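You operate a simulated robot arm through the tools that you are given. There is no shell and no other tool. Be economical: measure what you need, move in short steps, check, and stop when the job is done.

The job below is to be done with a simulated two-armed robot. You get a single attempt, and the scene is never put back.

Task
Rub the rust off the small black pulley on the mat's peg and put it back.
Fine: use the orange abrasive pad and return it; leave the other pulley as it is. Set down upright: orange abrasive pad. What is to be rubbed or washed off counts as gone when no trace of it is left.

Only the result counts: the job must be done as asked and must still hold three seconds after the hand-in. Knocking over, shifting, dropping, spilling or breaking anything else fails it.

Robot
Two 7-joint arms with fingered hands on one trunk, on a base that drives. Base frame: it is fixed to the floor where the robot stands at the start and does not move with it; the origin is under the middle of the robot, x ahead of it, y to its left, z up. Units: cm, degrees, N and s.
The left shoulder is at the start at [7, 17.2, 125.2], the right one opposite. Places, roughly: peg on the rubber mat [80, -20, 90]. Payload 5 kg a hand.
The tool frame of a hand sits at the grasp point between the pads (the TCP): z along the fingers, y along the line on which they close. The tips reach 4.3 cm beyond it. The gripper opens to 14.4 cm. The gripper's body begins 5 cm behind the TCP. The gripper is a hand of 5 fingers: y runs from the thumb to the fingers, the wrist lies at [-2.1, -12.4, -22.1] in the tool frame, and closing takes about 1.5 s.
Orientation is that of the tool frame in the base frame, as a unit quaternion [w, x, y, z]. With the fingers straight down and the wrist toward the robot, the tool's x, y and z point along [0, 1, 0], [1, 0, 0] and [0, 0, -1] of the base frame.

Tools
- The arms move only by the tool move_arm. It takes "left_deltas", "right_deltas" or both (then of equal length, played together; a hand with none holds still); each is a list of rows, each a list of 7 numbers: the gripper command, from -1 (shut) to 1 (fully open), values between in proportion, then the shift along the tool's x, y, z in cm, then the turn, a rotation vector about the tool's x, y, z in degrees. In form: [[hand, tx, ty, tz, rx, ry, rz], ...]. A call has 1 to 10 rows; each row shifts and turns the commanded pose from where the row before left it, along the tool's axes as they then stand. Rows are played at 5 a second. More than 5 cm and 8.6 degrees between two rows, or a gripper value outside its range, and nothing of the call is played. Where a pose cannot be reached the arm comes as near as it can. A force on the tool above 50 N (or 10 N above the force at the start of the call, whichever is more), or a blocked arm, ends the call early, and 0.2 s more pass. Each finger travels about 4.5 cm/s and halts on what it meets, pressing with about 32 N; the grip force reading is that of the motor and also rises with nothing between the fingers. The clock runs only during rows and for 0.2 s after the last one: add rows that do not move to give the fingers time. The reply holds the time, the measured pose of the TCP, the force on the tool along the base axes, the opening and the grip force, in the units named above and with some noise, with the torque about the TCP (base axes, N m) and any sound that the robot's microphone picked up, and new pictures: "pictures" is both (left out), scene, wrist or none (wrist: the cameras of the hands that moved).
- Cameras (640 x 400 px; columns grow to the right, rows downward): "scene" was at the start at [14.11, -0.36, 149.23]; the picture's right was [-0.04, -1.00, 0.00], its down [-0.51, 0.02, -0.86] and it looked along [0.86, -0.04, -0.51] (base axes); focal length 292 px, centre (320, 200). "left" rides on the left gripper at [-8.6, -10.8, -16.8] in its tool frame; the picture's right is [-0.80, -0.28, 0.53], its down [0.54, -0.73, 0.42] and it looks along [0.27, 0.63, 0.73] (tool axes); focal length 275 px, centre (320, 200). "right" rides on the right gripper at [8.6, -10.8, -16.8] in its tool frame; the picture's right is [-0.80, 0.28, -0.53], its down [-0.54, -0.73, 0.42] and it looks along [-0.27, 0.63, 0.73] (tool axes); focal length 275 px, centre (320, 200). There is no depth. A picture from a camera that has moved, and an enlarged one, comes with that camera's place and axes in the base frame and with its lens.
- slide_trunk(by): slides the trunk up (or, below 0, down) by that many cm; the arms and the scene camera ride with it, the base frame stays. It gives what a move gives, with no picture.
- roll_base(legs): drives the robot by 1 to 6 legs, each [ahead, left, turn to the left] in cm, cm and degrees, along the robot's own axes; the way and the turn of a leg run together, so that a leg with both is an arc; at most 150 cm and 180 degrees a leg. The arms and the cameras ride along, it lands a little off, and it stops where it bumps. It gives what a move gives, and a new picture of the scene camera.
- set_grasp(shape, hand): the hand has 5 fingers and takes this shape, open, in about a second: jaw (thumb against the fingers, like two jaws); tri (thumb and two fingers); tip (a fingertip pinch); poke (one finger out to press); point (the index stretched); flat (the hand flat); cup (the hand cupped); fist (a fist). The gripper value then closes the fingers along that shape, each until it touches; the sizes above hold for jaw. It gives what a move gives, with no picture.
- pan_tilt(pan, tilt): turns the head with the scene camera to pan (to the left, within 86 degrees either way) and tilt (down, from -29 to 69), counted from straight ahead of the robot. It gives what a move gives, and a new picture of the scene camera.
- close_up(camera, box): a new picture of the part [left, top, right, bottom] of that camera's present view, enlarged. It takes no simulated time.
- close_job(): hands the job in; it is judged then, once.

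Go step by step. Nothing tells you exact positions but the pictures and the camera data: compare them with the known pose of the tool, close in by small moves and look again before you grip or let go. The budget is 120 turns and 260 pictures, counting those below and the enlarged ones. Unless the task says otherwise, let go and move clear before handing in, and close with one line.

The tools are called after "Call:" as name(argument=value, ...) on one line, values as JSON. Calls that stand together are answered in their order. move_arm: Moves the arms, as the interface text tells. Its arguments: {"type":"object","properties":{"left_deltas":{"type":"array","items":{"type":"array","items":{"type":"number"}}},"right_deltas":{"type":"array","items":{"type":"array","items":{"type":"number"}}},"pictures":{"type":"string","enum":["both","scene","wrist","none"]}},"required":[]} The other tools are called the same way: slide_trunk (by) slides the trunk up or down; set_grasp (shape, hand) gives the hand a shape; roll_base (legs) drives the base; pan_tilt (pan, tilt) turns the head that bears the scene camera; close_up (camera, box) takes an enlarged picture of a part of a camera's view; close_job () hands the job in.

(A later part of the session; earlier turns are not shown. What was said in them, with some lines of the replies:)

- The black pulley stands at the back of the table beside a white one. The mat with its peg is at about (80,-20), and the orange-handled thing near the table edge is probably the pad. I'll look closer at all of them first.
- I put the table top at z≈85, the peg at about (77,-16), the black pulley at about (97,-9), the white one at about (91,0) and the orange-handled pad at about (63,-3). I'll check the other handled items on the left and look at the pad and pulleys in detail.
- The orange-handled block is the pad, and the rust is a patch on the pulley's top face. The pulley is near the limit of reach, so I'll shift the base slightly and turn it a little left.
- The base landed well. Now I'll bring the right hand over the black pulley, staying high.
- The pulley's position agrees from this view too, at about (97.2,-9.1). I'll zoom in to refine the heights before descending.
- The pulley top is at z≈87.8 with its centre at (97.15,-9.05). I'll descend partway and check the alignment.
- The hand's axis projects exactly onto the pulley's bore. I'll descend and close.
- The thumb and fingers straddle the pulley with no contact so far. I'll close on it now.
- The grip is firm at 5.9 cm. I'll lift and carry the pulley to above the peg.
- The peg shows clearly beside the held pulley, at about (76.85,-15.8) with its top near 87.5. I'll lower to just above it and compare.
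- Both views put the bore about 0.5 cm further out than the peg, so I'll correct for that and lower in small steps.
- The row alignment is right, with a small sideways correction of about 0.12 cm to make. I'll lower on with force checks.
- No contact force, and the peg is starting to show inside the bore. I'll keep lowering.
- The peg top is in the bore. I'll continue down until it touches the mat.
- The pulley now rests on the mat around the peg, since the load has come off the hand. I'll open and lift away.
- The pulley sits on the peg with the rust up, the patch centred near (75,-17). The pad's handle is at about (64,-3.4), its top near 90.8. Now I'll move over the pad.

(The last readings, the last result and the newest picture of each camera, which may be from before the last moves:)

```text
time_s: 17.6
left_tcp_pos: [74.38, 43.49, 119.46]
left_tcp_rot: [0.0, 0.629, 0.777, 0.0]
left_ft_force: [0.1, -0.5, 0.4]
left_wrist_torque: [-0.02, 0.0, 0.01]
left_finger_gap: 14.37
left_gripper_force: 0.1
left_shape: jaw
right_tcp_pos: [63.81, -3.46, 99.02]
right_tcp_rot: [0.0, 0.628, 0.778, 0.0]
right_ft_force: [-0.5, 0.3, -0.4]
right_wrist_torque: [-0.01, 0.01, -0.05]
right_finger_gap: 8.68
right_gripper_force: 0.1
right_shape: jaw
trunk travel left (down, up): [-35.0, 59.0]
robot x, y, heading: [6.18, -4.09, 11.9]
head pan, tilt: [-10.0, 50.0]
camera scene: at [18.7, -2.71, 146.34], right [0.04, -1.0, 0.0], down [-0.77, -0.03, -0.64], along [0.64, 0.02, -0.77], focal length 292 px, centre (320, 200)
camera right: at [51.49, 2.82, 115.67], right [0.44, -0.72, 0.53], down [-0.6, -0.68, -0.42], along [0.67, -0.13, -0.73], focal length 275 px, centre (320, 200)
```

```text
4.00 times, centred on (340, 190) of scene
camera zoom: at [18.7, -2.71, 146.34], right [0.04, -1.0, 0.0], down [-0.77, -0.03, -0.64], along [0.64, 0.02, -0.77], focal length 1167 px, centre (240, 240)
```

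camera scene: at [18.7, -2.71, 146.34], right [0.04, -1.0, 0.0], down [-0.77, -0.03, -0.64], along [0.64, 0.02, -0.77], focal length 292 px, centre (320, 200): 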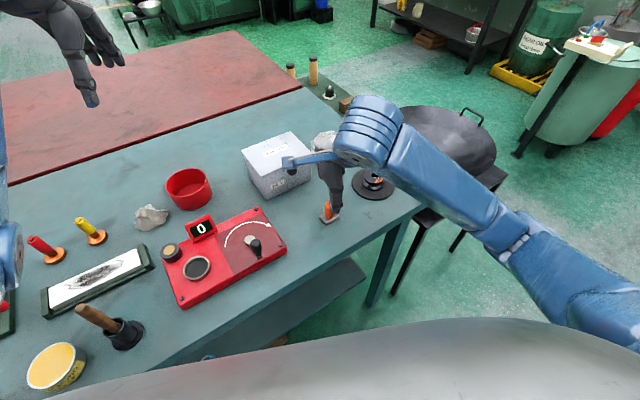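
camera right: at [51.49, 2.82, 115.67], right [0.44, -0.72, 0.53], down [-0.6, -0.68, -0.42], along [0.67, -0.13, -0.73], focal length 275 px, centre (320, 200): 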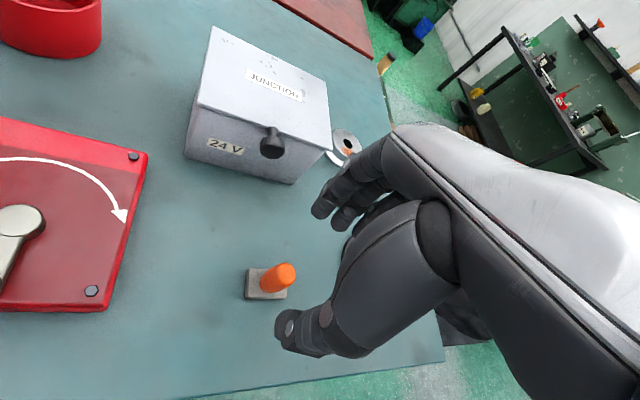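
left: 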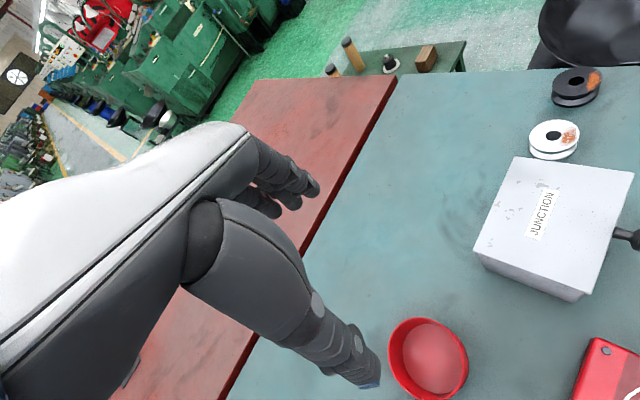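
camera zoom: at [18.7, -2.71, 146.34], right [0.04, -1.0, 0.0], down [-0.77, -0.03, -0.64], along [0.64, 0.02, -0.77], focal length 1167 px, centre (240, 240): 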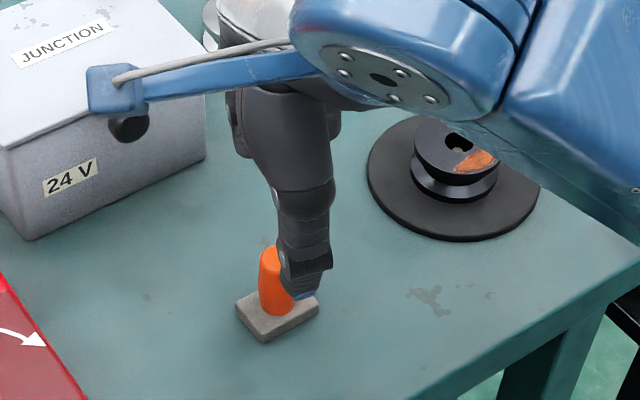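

The handle is at (63.95,-3.35), practically under the tool. I'll descend around it with the tips staying just above the base plate.

Call:
move_arm(right_deltas=[[0.2, 0.1, 0.15, 2.5, 0, 0, 0], [0.2, 0, 0, 2.7, 0, 0, 0], [0.2, 0, 0, 2.3, 0, 0, 0], [0.2, 0, 0, 0, 0, 0, 0]], pictures="none")

Call:
close_up(camera="right", box=[220, 200, 380, 320])

Call:
close_up(camera="scene", box=[280, 150, 380, 240])

```text
time_s: 18.6
left_tcp_pos: [74.34, 43.44, 119.49]
left_tcp_rot: [0.0, 0.629, 0.778, 0.0]
left_ft_force: [0.6, -1.0, 0.0]
left_wrist_torque: [0.0, 0.0, 0.0]
left_finger_gap: 14.4
left_gripper_force: 0.0
left_shape: jaw
right_tcp_pos: [64.0, -3.28, 91.49]
right_tcp_rot: [0.001, 0.629, 0.778, 0.0]
right_ft_force: [0.1, -0.9, 0.0]
right_wrist_torque: [0.01, 0.0, -0.02]
right_finger_gap: 8.67
right_gripper_force: 0.1
right_shape: jaw
trunk travel left (down, up): [-35.0, 59.0]
robot x, y, heading: [6.16, -4.19, 12.0]
head pan, tilt: [-10.0, 50.0]
```

```text
3.33 times, centred on (300, 260) of right
camera zoom: at [51.68, 2.97, 108.19], right [0.45, -0.72, 0.53], down [-0.6, -0.68, -0.42], along [0.67, -0.13, -0.73], focal length 918 px, centre (387, 0)
```

zoom: 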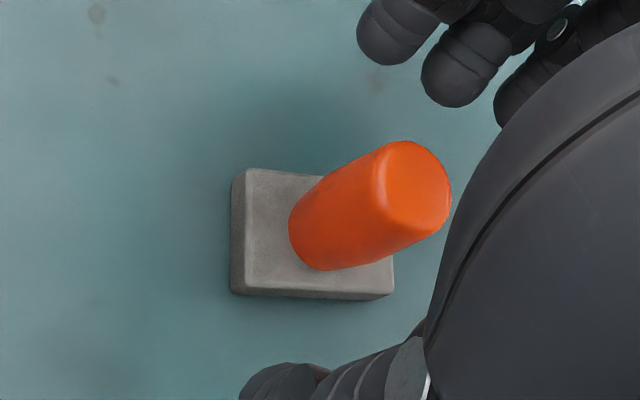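

```text
4.44 times, centred on (330, 195) of scene
camera zoom: at [18.69, -2.64, 146.34], right [0.04, -1.0, 0.0], down [-0.77, -0.03, -0.64], along [0.64, 0.02, -0.77], focal length 1297 px, centre (276, 222)
```

zoom: 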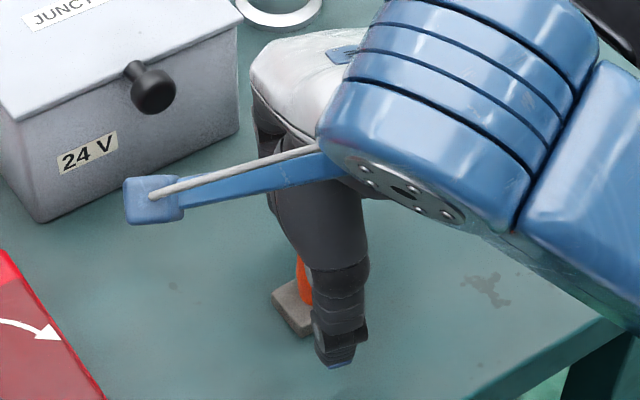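

The handle stands between thumb and fingers, so I'll close on it.

Call:
move_arm(right_deltas=[[-0.1, 0, 0, 0, 0, 0, 0], [-0.4, 0, 0, 0, 0, 0, 0], [-0.7, 0, 0, 0, 0, 0, 0], [-1, 0, 0, 0, 0, 0, 0], [-1, 0, 0, 0, 0, 0, 0], [-1, 0, 0, 0, 0, 0, 0], [-1, 0, 0, 0, 0, 0, 0]], pictures="none")

Call:
close_up(camera="right", box=[220, 200, 380, 320])

```text
time_s: 20.2
left_tcp_pos: [74.45, 43.51, 119.56]
left_tcp_rot: [0.0, 0.629, 0.778, 0.0]
left_ft_force: [0.0, -0.9, -0.8]
left_wrist_torque: [0.01, -0.01, 0.01]
left_finger_gap: 14.36
left_gripper_force: 0.0
left_shape: jaw
right_tcp_pos: [64.07, -3.14, 91.52]
right_tcp_rot: [0.0, 0.629, 0.777, 0.0]
right_ft_force: [-0.7, 0.1, 0.4]
right_wrist_torque: [-0.04, -0.04, 0.0]
right_finger_gap: 1.64
right_gripper_force: 32.4
right_shape: jaw
trunk travel left (down, up): [-35.0, 59.0]
robot x, y, heading: [6.17, -4.16, 12.1]
head pan, tilt: [-10.0, 50.0]
```

```text
3.33 times, centred on (300, 260) of right
camera zoom: at [51.66, 2.96, 108.22], right [0.45, -0.72, 0.53], down [-0.6, -0.68, -0.42], along [0.67, -0.13, -0.73], focal length 918 px, centre (387, 0)
```

zoom: 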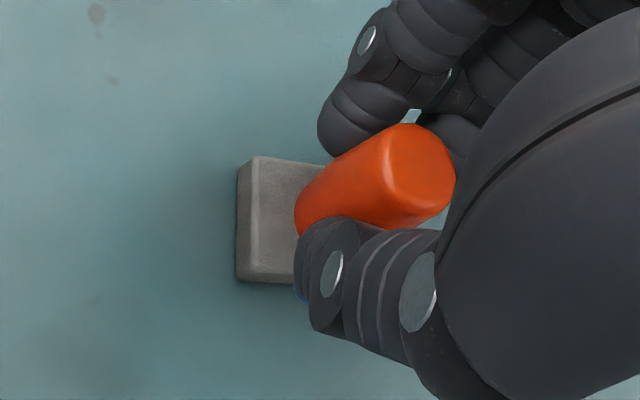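

It's gripped, with the handle between the finger ends. I'll lift and check that the pad hangs level.

Call:
move_arm(right_deltas=[[-1, 0, 0, -1, 0, 0, 0], [-1, 0, 0, -3, 0, 0, 0], [-1, 0, 0, -4, 0, 0, 0], [-1, 0, 0, 0, 0, 0, 0]])

Call:
close_up(camera="scene", box=[270, 130, 390, 230])

Call:
close_up(camera="right", box=[220, 200, 380, 320])

```text
time_s: 21.2
left_tcp_pos: [74.46, 43.5, 119.47]
left_tcp_rot: [0.0, 0.629, 0.777, 0.0]
left_ft_force: [-0.1, -0.2, -0.9]
left_wrist_torque: [0.02, -0.01, -0.02]
left_finger_gap: 14.38
left_gripper_force: 0.0
left_shape: jaw
right_tcp_pos: [64.02, -3.43, 99.53]
right_tcp_rot: [0.0, 0.629, 0.778, 0.001]
right_ft_force: [0.6, 0.2, -0.4]
right_wrist_torque: [0.0, 0.02, 0.01]
right_finger_gap: 1.64
right_gripper_force: 32.4
right_shape: jaw
trunk travel left (down, up): [-35.0, 59.0]
robot x, y, heading: [5.99, -3.72, 12.0]
head pan, tilt: [-10.0, 50.0]
camera scene: at [18.66, -2.64, 146.34], right [0.04, -1.0, 0.0], down [-0.77, -0.03, -0.64], along [0.64, 0.02, -0.77], focal length 292 px, centre (320, 200)
camera right: at [51.66, 2.92, 116.25], right [0.44, -0.72, 0.53], down [-0.6, -0.68, -0.42], along [0.67, -0.13, -0.73], focal length 275 px, centre (320, 200)
```

scene: 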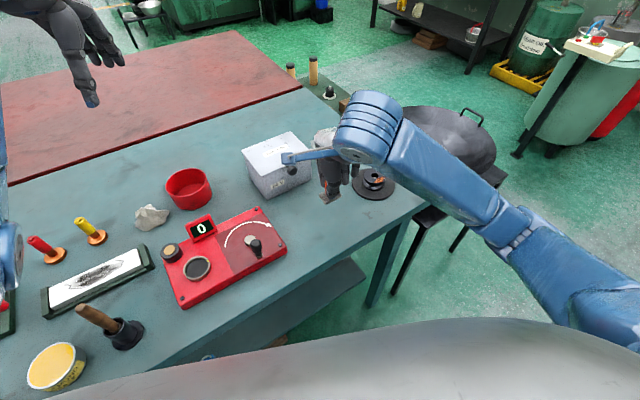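
right: 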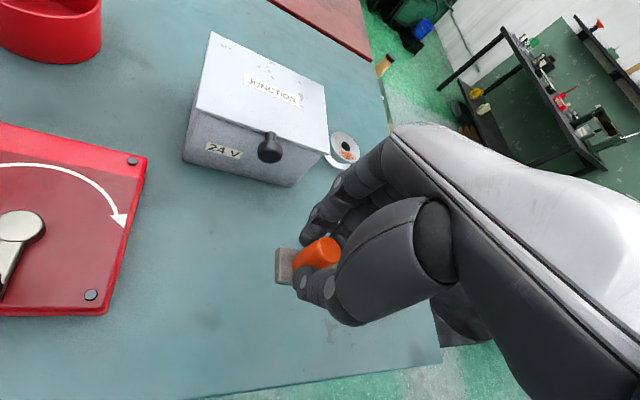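

```text
4.00 times, centred on (330, 180) of scene
camera zoom: at [18.66, -2.64, 146.34], right [0.04, -1.0, 0.0], down [-0.77, -0.03, -0.64], along [0.64, 0.02, -0.77], focal length 1167 px, centre (280, 280)
```

zoom: 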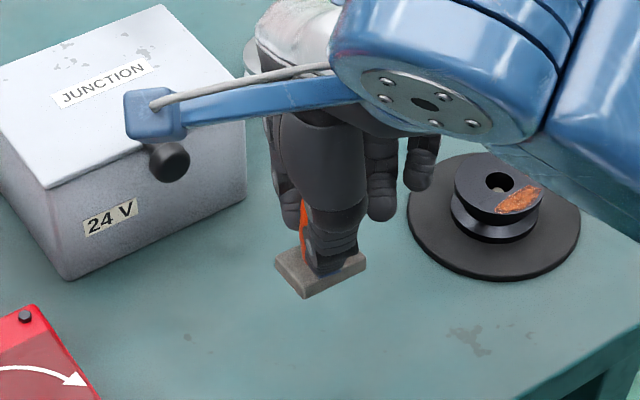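

```text
3.33 times, centred on (300, 260) of right
camera zoom: at [51.66, 2.92, 116.25], right [0.44, -0.72, 0.53], down [-0.6, -0.68, -0.42], along [0.67, -0.13, -0.73], focal length 918 px, centre (387, 0)
```

zoom: 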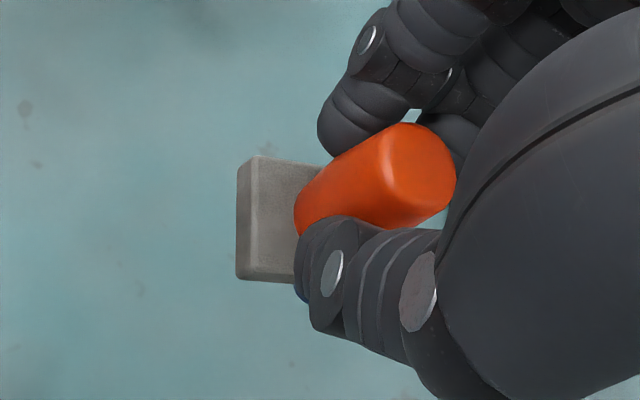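

The pad hangs level and its underside is about 6.5 cm below the tool. I'll move it over the rust patch.

Call:
move_arm(right_deltas=[[-1, -3.83, 2.09, 0, 0, 0, 0], [-1, -3.83, 2.09, 0, 0, 0, 0], [-1, -3.83, 2.09, 0, 0, 0, 0], [-1, -3.83, 2.09, 0, 0, 0, 0], [-1, 0, 0, 2.5, 0, 0, 0], [-1, 0, 0, 0, 0, 0, 0]], pictures="none")

Call:
close_up(camera="scene", box=[320, 130, 420, 210])

Call:
close_up(camera="right", box=[220, 200, 380, 320])

```text
time_s: 22.6
left_tcp_pos: [74.39, 43.54, 119.57]
left_tcp_rot: [0.0, 0.629, 0.777, 0.0]
left_ft_force: [-0.4, 1.2, 0.4]
left_wrist_torque: [-0.02, -0.02, 0.02]
left_finger_gap: 14.39
left_gripper_force: 0.0
left_shape: jaw
right_tcp_pos: [75.31, -16.58, 97.07]
right_tcp_rot: [0.0, 0.629, 0.778, 0.0]
right_ft_force: [-0.1, -0.5, -1.8]
right_wrist_torque: [0.02, 0.01, -0.02]
right_finger_gap: 1.64
right_gripper_force: 32.2
right_shape: jaw
trunk travel left (down, up): [-35.0, 59.0]
robot x, y, heading: [6.01, -4.31, 12.3]
head pan, tilt: [-10.0, 50.0]
```

```text
5.00 times, centred on (370, 170) of scene
camera zoom: at [18.69, -2.68, 146.34], right [0.04, -1.0, 0.0], down [-0.77, -0.03, -0.64], along [0.64, 0.02, -0.77], focal length 1459 px, centre (70, 350)
```

zoom: 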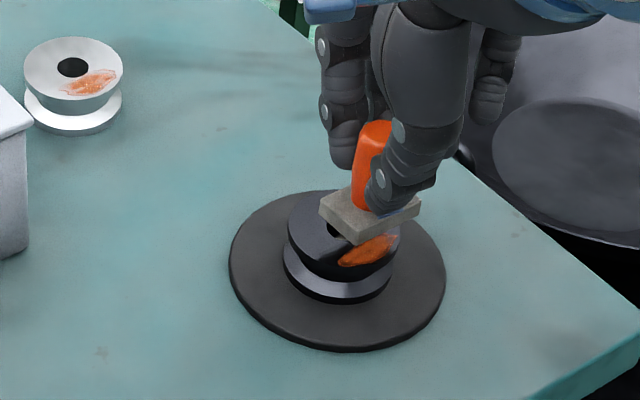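

```text
3.33 times, centred on (300, 260) of right
camera zoom: at [63.01, -10.44, 113.71], right [0.45, -0.72, 0.53], down [-0.6, -0.68, -0.42], along [0.67, -0.13, -0.73], focal length 918 px, centre (387, 0)
```

zoom: 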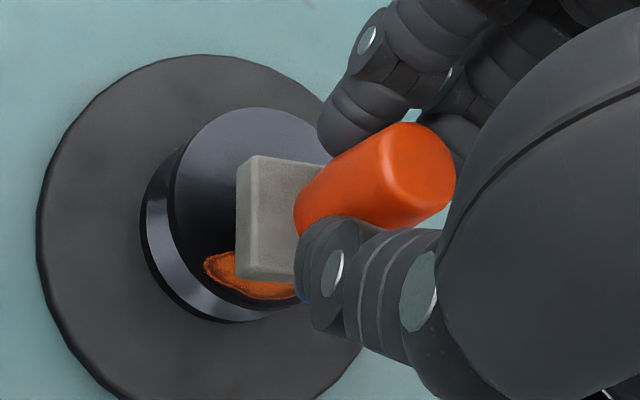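

The pad hovers over the patch. I'll lower it until it makes contact.

Call:
move_arm(right_deltas=[[-1, -0.1, -0.2, 1.5, 0, 0, 0], [-1, 0, 0, 0.3, 0, 0, 0], [-1, 0, 0, 0.2, 0, 0, 0], [-1, 0, 0, 0, 0, 0, 0]], pictures="none")

Call:
close_up(camera="scene", box=[330, 145, 410, 205])

```text
time_s: 23.6
left_tcp_pos: [74.37, 43.49, 119.53]
left_tcp_rot: [-0.001, 0.629, 0.777, 0.0]
left_ft_force: [-0.4, -0.2, 0.5]
left_wrist_torque: [-0.01, -0.07, -0.01]
left_finger_gap: 14.38
left_gripper_force: 0.0
left_shape: jaw
right_tcp_pos: [75.19, -16.63, 95.09]
right_tcp_rot: [0.0, 0.628, 0.778, 0.0]
right_ft_force: [0.8, -1.5, 5.9]
right_wrist_torque: [0.02, -0.1, -0.04]
right_finger_gap: 1.64
right_gripper_force: 31.9
right_shape: jaw
trunk travel left (down, up): [-35.0, 59.0]
robot x, y, heading: [6.11, -4.32, 12.1]
head pan, tilt: [-10.0, 50.0]
```

```text
6.67 times, centred on (370, 175) of scene
camera zoom: at [18.63, -2.65, 146.36], right [0.04, -1.0, 0.0], down [-0.77, -0.03, -0.64], along [0.64, 0.02, -0.77], focal length 1945 px, centre (-13, 367)
```

zoom: 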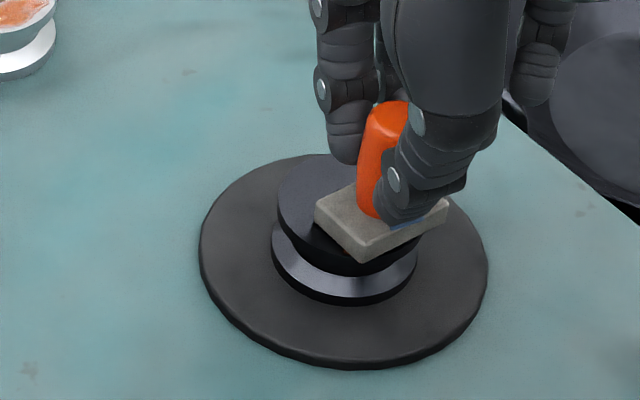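

Contact at about 6 N with the pad covering the patch. I'll rub back and forth along the patch.

Call:
move_arm(right_deltas=[[-1, -0.7, 0.39, 0.05, 0, 0, 0], [-1, 0.7, -0.39, 0, 0, 0, 0], [-1, 0.7, -0.39, 0, 0, 0, 0], [-1, -0.7, 0.39, 0, 0, 0, 0], [-1, -0.7, 0.39, 0, 0, 0, 0], [-1, 0.7, -0.39, 0, 0, 0, 0], [-1, 0.7, -0.39, 0, 0, 0, 0], [-1, -0.7, 0.39, 0, 0, 0, 0], [-1, 0, 0, 0, 0, 0, 0]], pictures="none")

Call:
close_up(camera="scene", box=[330, 145, 410, 205])

```text
time_s: 25.6
left_tcp_pos: [74.27, 43.55, 119.56]
left_tcp_rot: [0.0, 0.629, 0.777, 0.0]
left_ft_force: [-0.2, 1.0, -0.5]
left_wrist_torque: [-0.04, -0.01, 0.02]
left_finger_gap: 14.39
left_gripper_force: 0.1
left_shape: jaw
right_tcp_pos: [75.09, -16.6, 94.99]
right_tcp_rot: [0.0, 0.628, 0.778, 0.0]
right_ft_force: [-1.4, 2.6, 11.3]
right_wrist_torque: [0.13, -0.08, 0.02]
right_finger_gap: 1.64
right_gripper_force: 31.6
right_shape: jaw
trunk travel left (down, up): [-35.0, 59.0]
robot x, y, heading: [6.0, -4.41, 11.8]
head pan, tilt: [-10.0, 50.0]
```

```text
6.67 times, centred on (370, 175) of scene
camera zoom: at [18.53, -2.59, 146.35], right [0.04, -1.0, 0.0], down [-0.77, -0.03, -0.64], along [0.64, 0.02, -0.77], focal length 1945 px, centre (-13, 367)
```

zoom: 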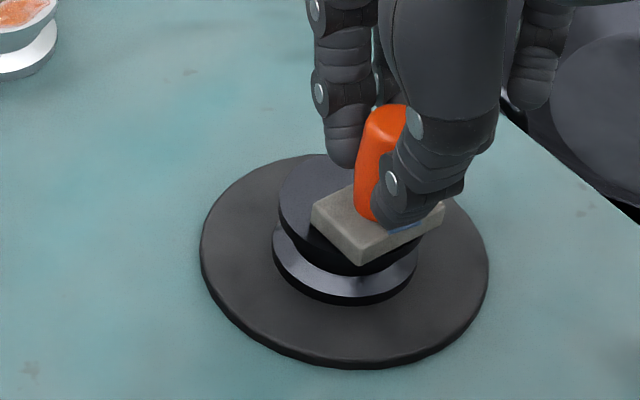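

The force holds steady at about 11 N. I'll do a second round including radial strokes, then lift to inspect.

Call:
move_arm(right_deltas=[[-1, -0.7, 0.39, 0, 0, 0, 0], [-1, 0.2, 0.35, 0, 0, 0, 0], [-1, 0.7, -0.39, 0, 0, 0, 0], [-1, 0.7, -0.39, 0, 0, 0, 0], [-1, -0.25, -0.45, 0, 0, 0, 0], [-1, -0.7, 0.39, 0, 0, 0, 0], [-1, -0.7, 0.39, 0, 0, 0, 0], [-1, 0.75, -0.29, 0, 0, 0, 0], [-1, 0, 0, -1, 0, 0, 0], [-1, 0, 0, -3, 0, 0, 0]], pictures="none")

Call:
close_up(camera="scene", box=[330, 145, 410, 205])

Call:
close_up(camera="right", box=[200, 200, 360, 320])

```text
time_s: 27.8
left_tcp_pos: [74.31, 43.54, 119.49]
left_tcp_rot: [0.0, 0.629, 0.777, 0.0]
left_ft_force: [-0.3, -0.3, -0.1]
left_wrist_torque: [0.01, 0.04, 0.01]
left_finger_gap: 14.37
left_gripper_force: 0.1
left_shape: jaw
right_tcp_pos: [75.32, -16.53, 98.98]
right_tcp_rot: [0.0, 0.628, 0.778, -0.001]
right_ft_force: [-0.3, -0.4, 0.0]
right_wrist_torque: [0.0, -0.01, 0.03]
right_finger_gap: 1.64
right_gripper_force: 31.9
right_shape: jaw
trunk travel left (down, up): [-35.0, 59.0]
robot x, y, heading: [6.06, -3.77, 12.1]
head pan, tilt: [-10.0, 50.0]
```

```text
6.67 times, centred on (370, 175) of scene
camera zoom: at [18.64, -2.61, 146.33], right [0.04, -1.0, 0.0], down [-0.77, -0.03, -0.64], along [0.64, 0.02, -0.77], focal length 1945 px, centre (-13, 367)
```

zoom: 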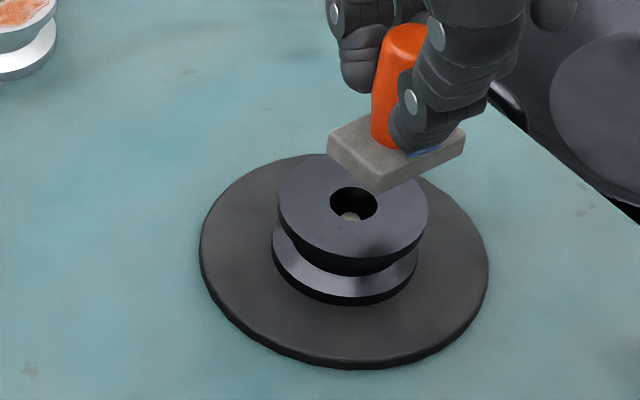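

```text
3.33 times, centred on (280, 260) of right
camera zoom: at [62.9, -10.44, 115.62], right [0.45, -0.72, 0.53], down [-0.6, -0.68, -0.42], along [0.67, -0.13, -0.73], focal length 918 px, centre (453, 0)
```

zoom: 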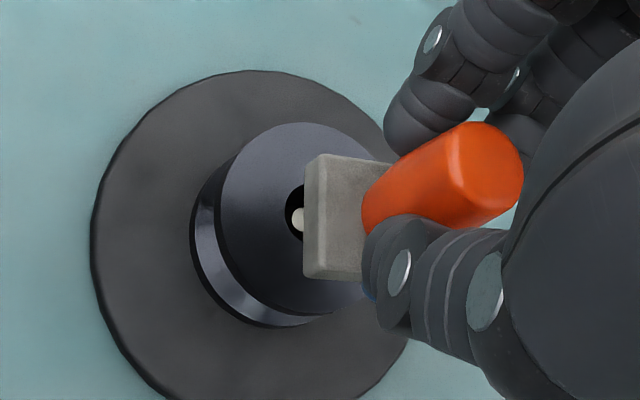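

The top face looks clean. I'll take the pad back to its spot.

Call:
move_arm(right_deltas=[[-1, 3.82, -2.13, 0, 0, 0, 0], [-1, 3.82, -2.13, 0, 0, 0, 0], [-1, 3.82, -2.13, 0, 0, 0, 0], [-1, 3.82, -2.13, 0, 0, 0, 0], [-1, 0, 0, 3, 0, 0, 0], [-1, 0, 0, 2.5, 0, 0, 0], [-1, 0, 0, 1.3, 0, 0, 0], [-1, 0, 0, 0, 0, 0, 0]])

Call:
close_up(camera="scene", box=[320, 130, 420, 210])

```text
time_s: 29.6
left_tcp_pos: [74.42, 43.44, 119.43]
left_tcp_rot: [0.0, 0.629, 0.778, -0.001]
left_ft_force: [0.3, 0.6, -0.1]
left_wrist_torque: [-0.04, 0.01, 0.0]
left_finger_gap: 14.41
left_gripper_force: 0.1
left_shape: jaw
right_tcp_pos: [63.71, -3.52, 92.09]
right_tcp_rot: [0.0, 0.629, 0.778, 0.0]
right_ft_force: [-0.4, 0.5, -0.9]
right_wrist_torque: [-0.02, -0.01, -0.01]
right_finger_gap: 1.66
right_gripper_force: 31.6
right_shape: jaw
trunk travel left (down, up): [-35.0, 59.0]
robot x, y, heading: [6.04, -4.02, 12.0]
head pan, tilt: [-10.0, 50.0]
camera scene: at [18.69, -2.66, 146.34], right [0.04, -1.0, 0.0], down [-0.77, -0.03, -0.64], along [0.64, 0.02, -0.77], focal length 292 px, centre (320, 200)
camera right: at [51.36, 2.69, 108.79], right [0.45, -0.72, 0.53], down [-0.6, -0.68, -0.42], along [0.67, -0.13, -0.73], focal length 275 px, centre (320, 200)
```

scene: 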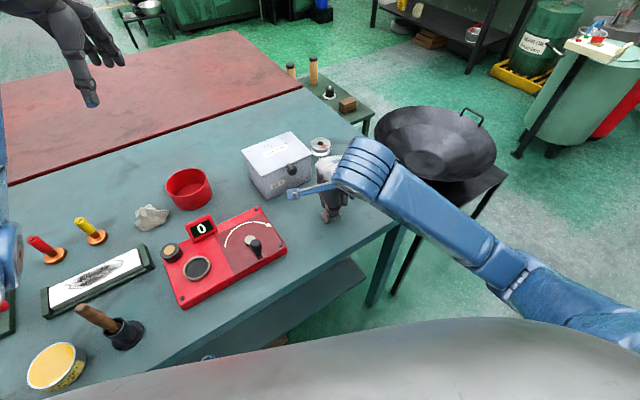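
right: 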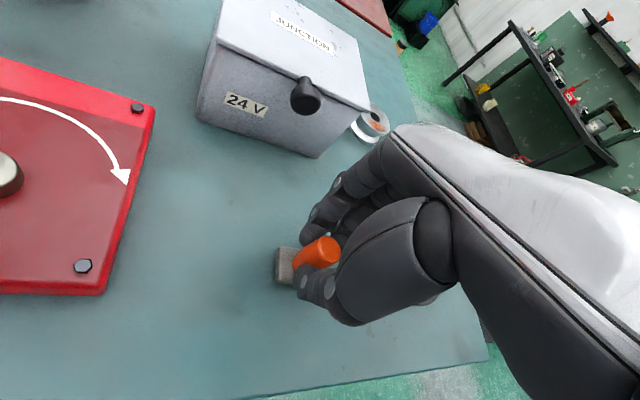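

```text
5.00 times, centred on (370, 170) of scene
camera zoom: at [18.69, -2.66, 146.34], right [0.04, -1.0, 0.0], down [-0.77, -0.03, -0.64], along [0.64, 0.02, -0.77], focal length 1459 px, centre (70, 350)
```

zoom: 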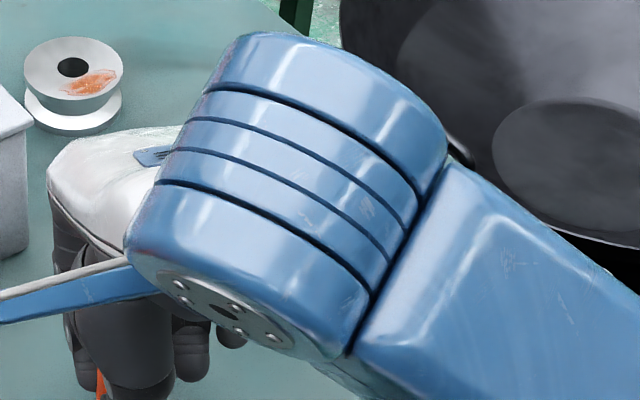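

The pad is about 0.6 cm above the table. I'll nudge it sideways and set it down gently.

Call:
move_arm(right_deltas=[[-1, 0.13, 0.03, 0.3, 0, 0, 0], [-1, 0, 0, 0.2, 0, 0, 0], [-1, 0, 0, 0.1, 0, 0, 0], [-1, 0, 0, 0, 0, 0, 0]], pictures="none")

Call:
close_up(camera="right", box=[220, 200, 380, 320])

```text
time_s: 30.6
left_tcp_pos: [74.34, 43.37, 119.42]
left_tcp_rot: [0.0, 0.628, 0.778, 0.0]
left_ft_force: [0.3, 0.7, -0.2]
left_wrist_torque: [0.01, -0.01, -0.02]
left_finger_gap: 14.34
left_gripper_force: 0.1
left_shape: jaw
right_tcp_pos: [63.76, -3.44, 91.55]
right_tcp_rot: [0.0, 0.628, 0.778, 0.0]
right_ft_force: [-0.7, 0.8, -0.5]
right_wrist_torque: [-0.01, -0.01, -0.01]
right_finger_gap: 1.64
right_gripper_force: 31.3
right_shape: jaw
trunk travel left (down, up): [-35.0, 59.0]
robot x, y, heading: [6.67, -4.4, 11.9]
head pan, tilt: [-10.0, 50.0]
```

```text
3.33 times, centred on (300, 260) of right
camera zoom: at [51.34, 2.83, 108.22], right [0.45, -0.72, 0.53], down [-0.6, -0.68, -0.42], along [0.67, -0.13, -0.73], focal length 918 px, centre (387, 0)
```

zoom: 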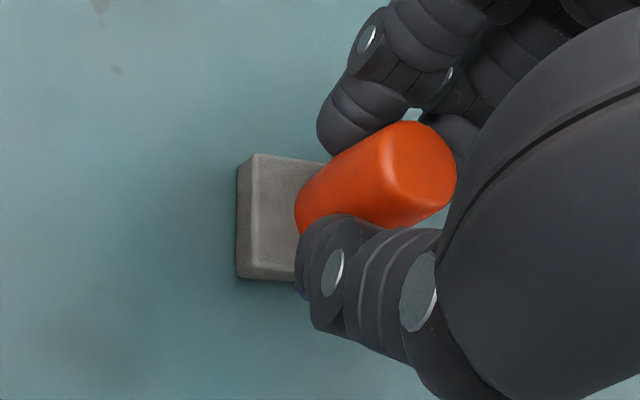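

The height matches where I gripped it. I'll press down slightly further to confirm contact.

Call:
move_arm(right_deltas=[[-1, 0, 0, 0.08, 0, 0, 0], [-1, 0, 0, 0, 0, 0, 0]], pictures="none")

```text
time_s: 31.2
left_tcp_pos: [74.35, 43.48, 119.43]
left_tcp_rot: [0.0, 0.628, 0.778, 0.0]
left_ft_force: [0.3, 0.3, 0.2]
left_wrist_torque: [-0.01, -0.01, 0.01]
left_finger_gap: 14.41
left_gripper_force: 0.0
left_shape: jaw
right_tcp_pos: [63.81, -3.33, 91.39]
right_tcp_rot: [-0.001, 0.628, 0.778, 0.001]
right_ft_force: [-0.5, -1.3, 3.8]
right_wrist_torque: [0.01, -0.04, -0.02]
right_finger_gap: 1.65
right_gripper_force: 32.1
right_shape: jaw
trunk travel left (down, up): [-35.0, 59.0]
robot x, y, heading: [6.3, -3.96, 12.2]
head pan, tilt: [-10.0, 50.0]
```

The pad is on the table. I'll release it and lift straight up.

Call:
move_arm(right_deltas=[[-0.6, 0, 0, 0, 0, 0, 0], [-0.2, 0, 0, 0, 0, 0, 0], [0.2, 0, 0, 0, 0, 0, 0], [0.2, 0, 0, 0, 0, 0, 0], [0.2, 0, 0, 0, 0, 0, 0], [0.2, 0, 0, -2, 0, 0, 0], [0.2, 0, 0, -3, 0, 0, 0], [0.2, 0, 0, -3, 0, 0, 0], [0.2, 0, 0, 0, 0, 0, 0]])

Call:
close_up(camera="right", box=[220, 200, 380, 320])

```text
time_s: 33.2
left_tcp_pos: [74.32, 43.59, 119.51]
left_tcp_rot: [0.0, 0.629, 0.778, 0.001]
left_ft_force: [-0.4, -0.3, -0.2]
left_wrist_torque: [-0.01, 0.0, -0.01]
left_finger_gap: 14.39
left_gripper_force: 0.0
left_shape: jaw
right_tcp_pos: [63.61, -3.31, 99.58]
right_tcp_rot: [0.001, 0.629, 0.778, 0.001]
right_ft_force: [-0.2, 0.9, 1.0]
right_wrist_torque: [0.0, 0.02, -0.03]
right_finger_gap: 8.63
right_gripper_force: 0.1
right_shape: jaw
trunk travel left (down, up): [-35.0, 59.0]
robot x, y, heading: [6.22, -4.08, 12.3]
head pan, tilt: [-10.0, 50.0]
camera scene: at [18.65, -2.6, 146.34], right [0.04, -1.0, 0.0], down [-0.77, -0.03, -0.64], along [0.64, 0.02, -0.77], focal length 292 px, centre (320, 200)
camera right: at [51.29, 2.95, 116.16], right [0.45, -0.72, 0.53], down [-0.6, -0.68, -0.42], along [0.67, -0.13, -0.73], focal length 275 px, centre (320, 200)
```

scene: 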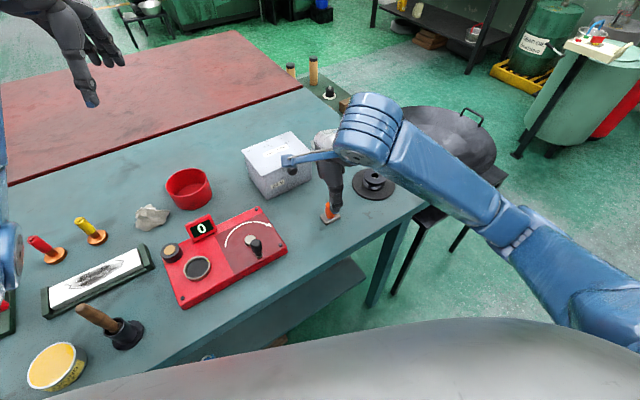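
right: 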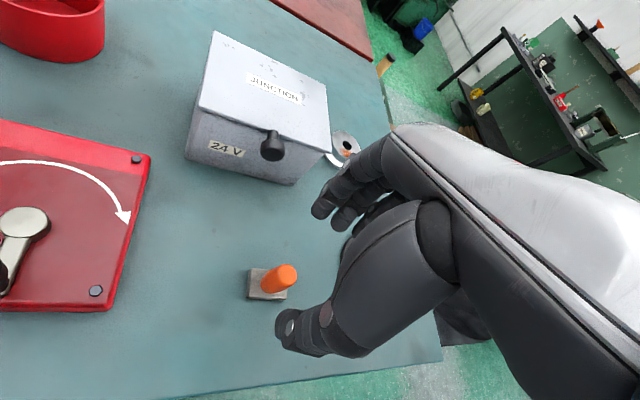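

```text
3.33 times, centred on (300, 260) of right
camera zoom: at [51.29, 2.95, 116.16], right [0.45, -0.72, 0.53], down [-0.6, -0.68, -0.42], along [0.67, -0.13, -0.73], focal length 918 px, centre (387, 0)
```

zoom: 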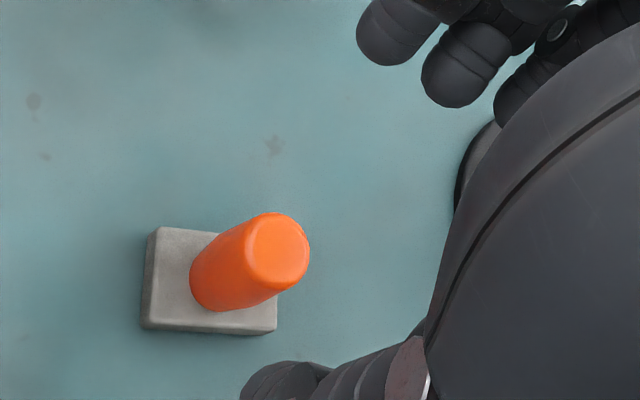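

The pad stands upright in its old place. I'll go back over the pulley.

Call:
move_arm(right_deltas=[[0.4, -3.755, 2.4, 0, 0, 0, 0], [0.4, -3.755, 2.4, 0, 0, 0, 0], [0.4, -3.755, 2.4, 0, 0, 0, 0], [0.4, -3.755, 2.4, 0, 0, 0, 0], [0.4, 0, 0, 0, 0, 0, 0]], pictures="none")

Call:
close_up(camera="right", box=[180, 220, 340, 340])

Call:
close_up(camera="scene", box=[300, 130, 420, 230])

```text
time_s: 34.4
left_tcp_pos: [74.29, 43.55, 119.44]
left_tcp_rot: [0.001, 0.628, 0.778, 0.0]
left_ft_force: [-0.4, 1.0, 1.2]
left_wrist_torque: [-0.02, 0.01, 0.04]
left_finger_gap: 14.38
left_gripper_force: 0.1
left_shape: jaw
right_tcp_pos: [76.16, -15.9, 99.22]
right_tcp_rot: [0.001, 0.629, 0.777, -0.001]
right_ft_force: [0.3, 0.1, -0.3]
right_wrist_torque: [0.0, 0.02, -0.01]
right_finger_gap: 10.06
right_gripper_force: 0.1
right_shape: jaw
trunk travel left (down, up): [-35.0, 59.0]
robot x, y, heading: [5.73, -3.98, 12.2]
head pan, tilt: [-10.0, 50.0]
```

```text
3.33 times, centred on (260, 280) of right
camera zoom: at [63.86, -9.71, 116.03], right [0.45, -0.72, 0.53], down [-0.6, -0.68, -0.42], along [0.67, -0.13, -0.73], focal length 918 px, centre (520, -67)
```

zoom: 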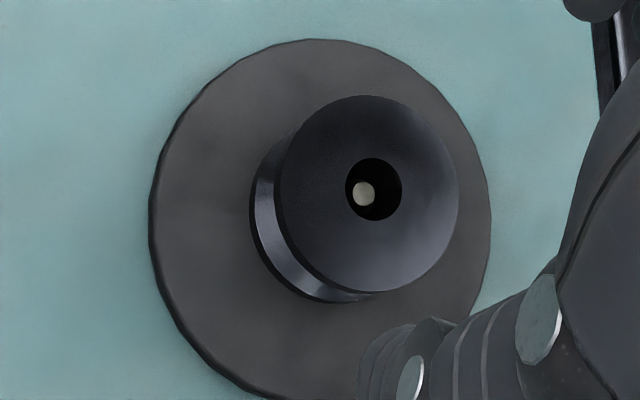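

```text
4.00 times, centred on (360, 180) of scene
camera zoom: at [18.65, -2.55, 146.34], right [0.04, -1.0, 0.0], down [-0.77, -0.03, -0.64], along [0.64, 0.02, -0.77], focal length 1167 px, centre (160, 280)
```

zoom: 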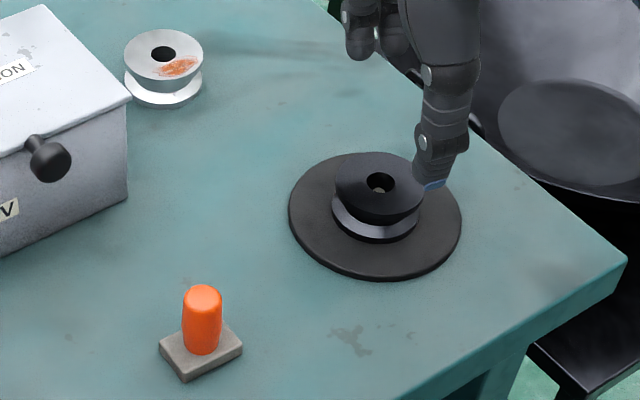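

The whole face is clean and the pulley hasn't moved. I'll descend and grip it again.

Call:
move_arm(right_deltas=[[0.4, 0, 0, 3, 0, 0, 0], [0.4, 0, 0, 3, 0, 0, 0], [0.4, 0, 0, 2.75, 0, 0, 0], [0.2, 0, 0, 0, 0, 0, 0], [-0.2, 0, 0, 0, 0, 0, 0], [-0.6, 0, 0, 0, 0, 0, 0], [-1, 0, 0, 0, 0, 0, 0], [-1, 0, 0, 0, 0, 0, 0], [-1, 0, 0, 0, 0, 0, 0], [-1, 0, 0, 0, 0, 0, 0]], pictures="none")

Call:
close_up(camera="right", box=[230, 200, 390, 320])

```text
time_s: 36.6
left_tcp_pos: [74.47, 43.46, 119.48]
left_tcp_rot: [0.0, 0.629, 0.778, 0.001]
left_ft_force: [-0.2, 0.2, 0.5]
left_wrist_torque: [0.01, -0.02, 0.02]
left_finger_gap: 14.37
left_gripper_force: 0.2
left_shape: jaw
right_tcp_pos: [76.26, -16.01, 90.74]
right_tcp_rot: [0.0, 0.629, 0.777, -0.001]
right_ft_force: [-1.1, 0.7, 0.3]
right_wrist_torque: [0.0, 0.0, 0.01]
right_finger_gap: 5.77
right_gripper_force: 32.0
right_shape: jaw
trunk travel left (down, up): [-35.0, 59.0]
robot x, y, heading: [5.95, -3.8, 12.3]
head pan, tilt: [-10.0, 50.0]
```

```text
3.33 times, centred on (310, 260) of right
camera zoom: at [63.85, -9.81, 107.37], right [0.45, -0.72, 0.53], down [-0.6, -0.68, -0.42], along [0.67, -0.13, -0.73], focal length 918 px, centre (353, 0)
```

zoom: 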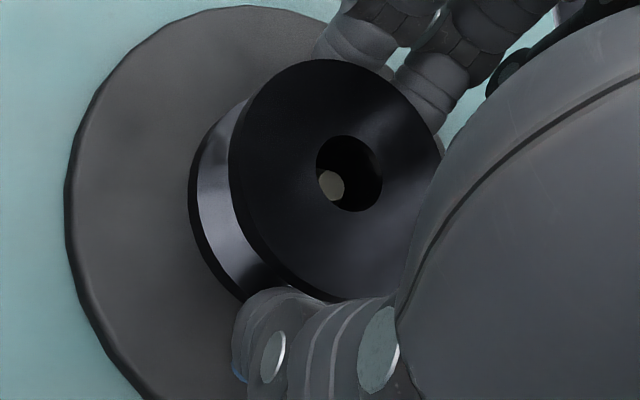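

Gripped again, with the pulley about 0.27 cm offset from the first grip, which I'll allow for. I'll lift it off the peg and carry it back.

Call:
move_arm(right_deltas=[[-1, 0, 0, -1, 0, 0, 0], [-1, 0, 0, -2.5, 0, 0, 0], [-1, 0, 0, -4.5, 0, 0, 0], [-1, 0.45, 4.378, 0, 0, 0, 0], [-1, 0.45, 4.378, 0, 0, 0, 0], [-1, 0.45, 4.378, 0, 0, 0, 0], [-1, 0.45, 4.378, 0, 0, 0, 0], [-1, 0.45, 4.378, 0, 0, 0, 0], [-1, 0, 0, 0, 0, 0, 0]])

Call:
close_up(camera="scene", box=[300, 80, 420, 200])

```text
time_s: 38.6
left_tcp_pos: [74.38, 43.34, 119.52]
left_tcp_rot: [0.001, 0.629, 0.777, 0.0]
left_ft_force: [-0.2, -0.3, 0.9]
left_wrist_torque: [0.04, -0.01, 0.02]
left_finger_gap: 14.39
left_gripper_force: 0.1
left_shape: jaw
right_tcp_pos: [97.24, -9.27, 98.76]
right_tcp_rot: [0.0, 0.629, 0.777, 0.0]
right_ft_force: [-0.5, -0.3, -2.8]
right_wrist_torque: [-0.02, -0.01, 0.01]
right_finger_gap: 5.72
right_gripper_force: 32.2
right_shape: jaw
trunk travel left (down, up): [-35.0, 59.0]
robot x, y, heading: [5.71, -4.02, 12.1]
head pan, tilt: [-10.0, 50.0]
camera scene: at [18.66, -2.74, 146.35], right [0.04, -1.0, 0.0], down [-0.77, -0.03, -0.64], along [0.64, 0.02, -0.77], focal length 292 px, centre (320, 200)
camera right: at [84.8, -3.11, 115.37], right [0.45, -0.72, 0.53], down [-0.6, -0.68, -0.42], along [0.67, -0.13, -0.73], focal length 275 px, centre (320, 200)
```

scene: 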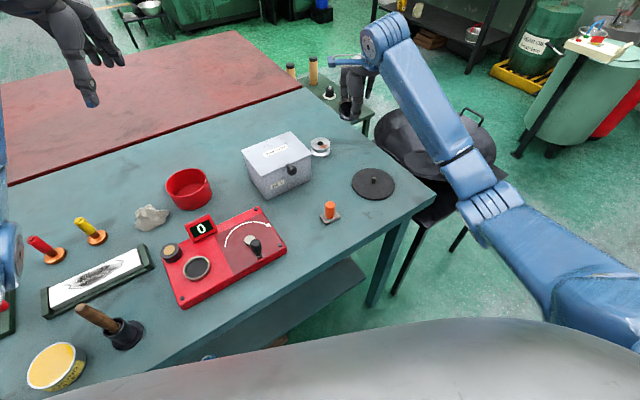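
right: 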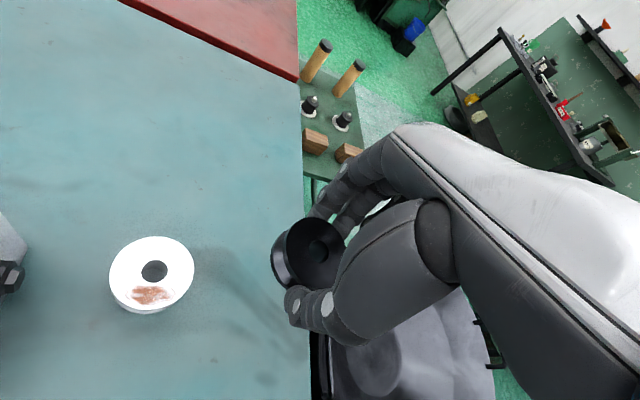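

```text
3.33 times, centred on (360, 140) of scene
camera zoom: at [18.66, -2.74, 146.35], right [0.04, -1.0, 0.0], down [-0.77, -0.03, -0.64], along [0.64, 0.02, -0.77], focal length 972 px, centre (187, 400)
```

zoom: 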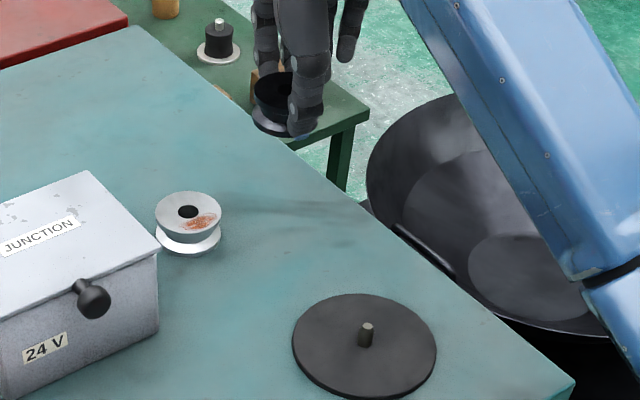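

Position matches the original. I'll lower almost to the table.

Call:
move_arm(right_deltas=[[-1, 0.05, 0, 3, 0, 0, 0], [-1, 0, 0, 3, 0, 0, 0], [-1, 0, 0, 1.8, 0, 0, 0], [-1, 0, 0, 0.4, 0, 0, 0], [-1, 0, 0, 0, 0, 0, 0]])

Call:
close_up(camera="scene", box=[310, 80, 410, 160])

```text
time_s: 39.8
left_tcp_pos: [74.41, 43.41, 119.37]
left_tcp_rot: [-0.001, 0.628, 0.778, -0.001]
left_ft_force: [-0.9, 0.0, 0.5]
left_wrist_torque: [0.01, 0.0, 0.02]
left_finger_gap: 14.39
left_gripper_force: 0.1
left_shape: jaw
right_tcp_pos: [97.17, -9.15, 90.44]
right_tcp_rot: [0.0, 0.629, 0.778, 0.0]
right_ft_force: [0.0, -0.3, -5.5]
right_wrist_torque: [0.03, 0.02, 0.01]
right_finger_gap: 5.71
right_gripper_force: 31.9
right_shape: jaw
trunk travel left (down, up): [-35.0, 59.0]
robot x, y, heading: [5.99, -4.38, 12.2]
head pan, tilt: [-10.0, 50.0]
camera scene: at [18.74, -2.65, 146.34], right [0.04, -1.0, 0.0], down [-0.77, -0.03, -0.64], along [0.64, 0.02, -0.77], focal length 292 px, centre (320, 200)
camera right: at [84.81, -2.97, 107.13], right [0.45, -0.72, 0.53], down [-0.6, -0.68, -0.42], along [0.67, -0.13, -0.73], focal length 275 px, centre (320, 200)
```

scene: 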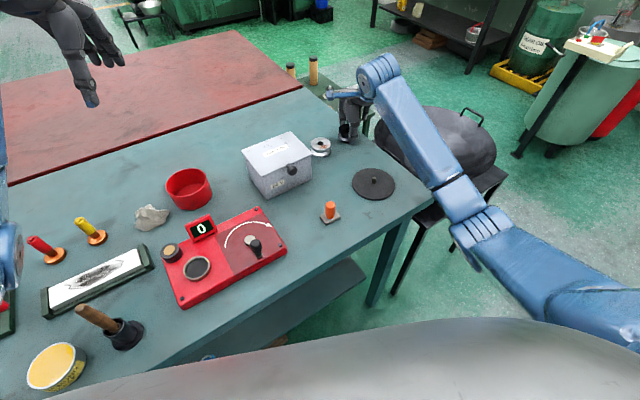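
right: 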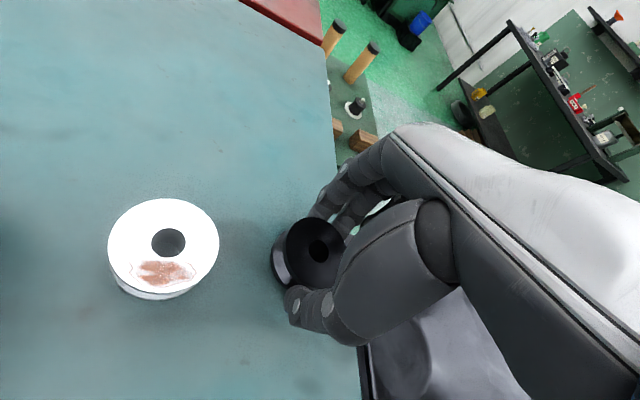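

```text
5.00 times, centred on (360, 120) of scene
camera zoom: at [18.74, -2.65, 146.34], right [0.04, -1.0, 0.0], down [-0.77, -0.03, -0.64], along [0.64, 0.02, -0.77], focal length 1459 px, centre (120, 600)
```

zoom: 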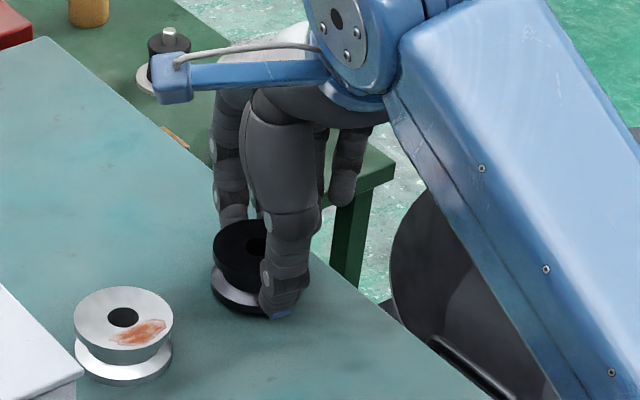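

Still hanging (5.5 N) by a few millimetres, so I'll lower in fine steps.

Call:
move_arm(right_deltas=[[-1, 0, 0, 0.2, 0, 0, 0], [-1, 0, 0, 0.12, 0, 0, 0], [-1, 0, 0, 0, 0, 0, 0]], pictures="none")

```text
time_s: 40.6
left_tcp_pos: [74.39, 43.5, 119.35]
left_tcp_rot: [0.0, 0.629, 0.778, -0.001]
left_ft_force: [-0.6, 0.6, 0.1]
left_wrist_torque: [0.04, -0.01, -0.03]
left_finger_gap: 14.4
left_gripper_force: 0.0
left_shape: jaw
right_tcp_pos: [97.25, -9.28, 90.23]
right_tcp_rot: [0.0, 0.628, 0.778, -0.001]
right_ft_force: [-0.1, -0.6, -4.5]
right_wrist_torque: [-0.03, 0.02, -0.03]
right_finger_gap: 5.74
right_gripper_force: 32.5
right_shape: jaw
trunk travel left (down, up): [-35.0, 59.0]
robot x, y, heading: [5.84, -3.53, 12.2]
head pan, tilt: [-10.0, 50.0]
```

Call:
move_arm(right_deltas=[[-1, 0, 0, 0.1, 0, 0, 0], [-1, 0, 0, 0, 0, 0, 0]], pictures="none")

```text
time_s: 41.2
left_tcp_pos: [74.42, 43.43, 119.41]
left_tcp_rot: [0.0, 0.628, 0.778, -0.001]
left_ft_force: [-0.7, -0.3, 0.1]
left_wrist_torque: [-0.02, -0.02, 0.01]
left_finger_gap: 14.37
left_gripper_force: 0.1
left_shape: jaw
right_tcp_pos: [97.24, -9.24, 90.2]
right_tcp_rot: [0.0, 0.629, 0.778, 0.0]
right_ft_force: [1.2, -0.2, -1.6]
right_wrist_torque: [-0.02, -0.08, 0.02]
right_finger_gap: 5.76
right_gripper_force: 32.5
right_shape: jaw
trunk travel left (down, up): [-35.0, 59.0]
robot x, y, heading: [6.01, -3.75, 12.0]
head pan, tilt: [-10.0, 50.0]
```

The load is coming off, so the pulley has touched down. I'll open and lift clear.

Call:
move_arm(right_deltas=[[-0.5, 0, 0, 0.05, 0, 0, 0], [0.0, 0, 0, 0, 0, 0, 0], [0.4, 0, 0, 0, 0, 0, 0], [0.4, 0, 0, 0, 0, 0, 0], [0.4, 0, 0, 0, 0, 0, 0], [0.4, 0, 0, -2, 0, 0, 0], [0.4, 0, 0, -4, 0, 0, 0], [0.4, 0, 0, -4.5, 0, 0, 0], [0.4, 0, 0, -4.5, 0, 0, 0], [0.4, 0, 0, -3, 0, 0, 0]])

Call:
close_up(camera="scene", box=[300, 110, 420, 230])

Call:
close_up(camera="right", box=[100, 230, 300, 355])

```text
time_s: 43.4
left_tcp_pos: [74.39, 43.46, 119.47]
left_tcp_rot: [-0.001, 0.628, 0.778, 0.0]
left_ft_force: [-0.2, -1.0, 0.0]
left_wrist_torque: [0.01, -0.01, -0.01]
left_finger_gap: 14.35
left_gripper_force: 0.1
left_shape: jaw
right_tcp_pos: [97.13, -9.06, 107.91]
right_tcp_rot: [0.0, 0.629, 0.778, 0.0]
right_ft_force: [0.9, -0.2, -0.2]
right_wrist_torque: [-0.03, -0.01, -0.02]
right_finger_gap: 10.06
right_gripper_force: 0.0
right_shape: jaw
trunk travel left (down, up): [-35.0, 59.0]
robot x, y, heading: [5.82, -3.79, 11.8]
head pan, tilt: [-10.0, 50.0]
camera scene: at [18.65, -2.6, 146.34], right [0.04, -1.0, 0.0], down [-0.77, -0.03, -0.64], along [0.64, 0.02, -0.77], focal length 292 px, centre (320, 200)
camera right: at [84.72, -2.92, 124.64], right [0.45, -0.72, 0.53], down [-0.6, -0.68, -0.42], along [0.67, -0.13, -0.73], focal length 275 px, centre (320, 200)
```

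scene: 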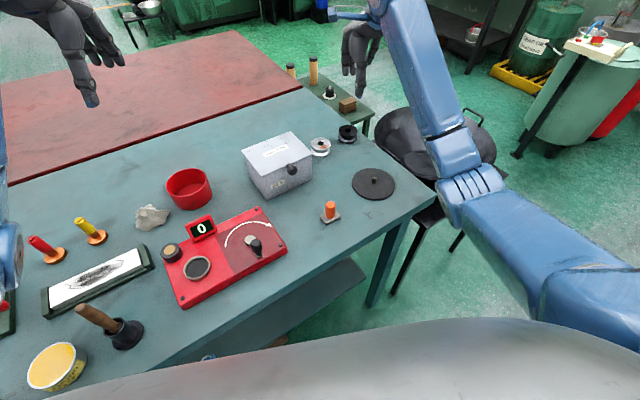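
right: 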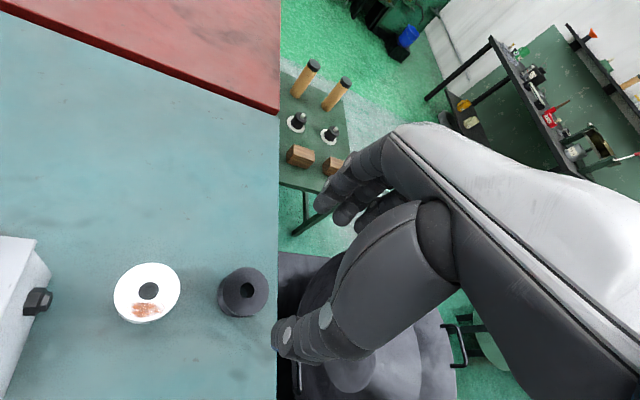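

```text
3.33 times, centred on (360, 170) of scene
camera zoom: at [18.65, -2.6, 146.34], right [0.04, -1.0, 0.0], down [-0.77, -0.03, -0.64], along [0.64, 0.02, -0.77], focal length 972 px, centre (187, 300)
```

zoom: 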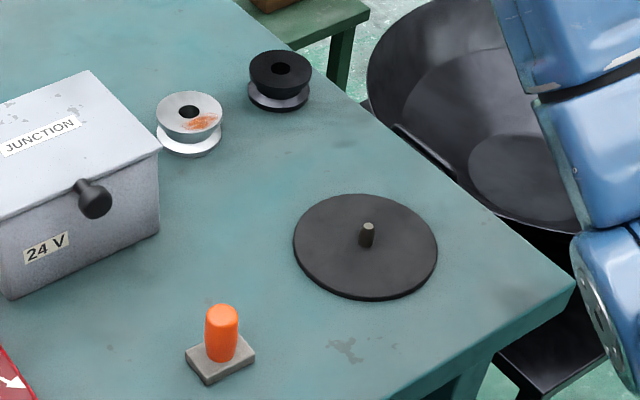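

```text
3.20 times, centred on (200, 292) of right
camera zoom: at [84.72, -2.92, 124.64], right [0.45, -0.72, 0.53], down [-0.6, -0.68, -0.42], along [0.67, -0.13, -0.73], focal length 881 px, centre (704, -96)
```

zoom: 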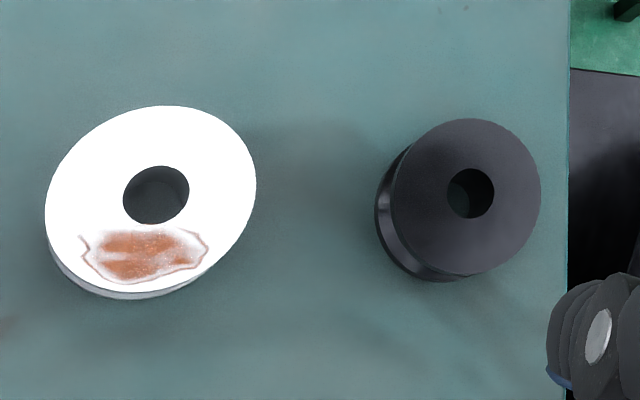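

The black pulley is clean and back within about half a centimetre of where it started. The pad is upright in its place, the white pulley is untouched, and the hand is clear, so I'm handing in.

Call:
close_job()

```text
The job is handed in.
```

I rubbed the rust off the black pulley on the mat's peg with the orange pad, and no trace shows in the final pictures. The pulley is back within about 0.5 cm of where it started. The pad stands upright in its place, and I left the white pulley alone.
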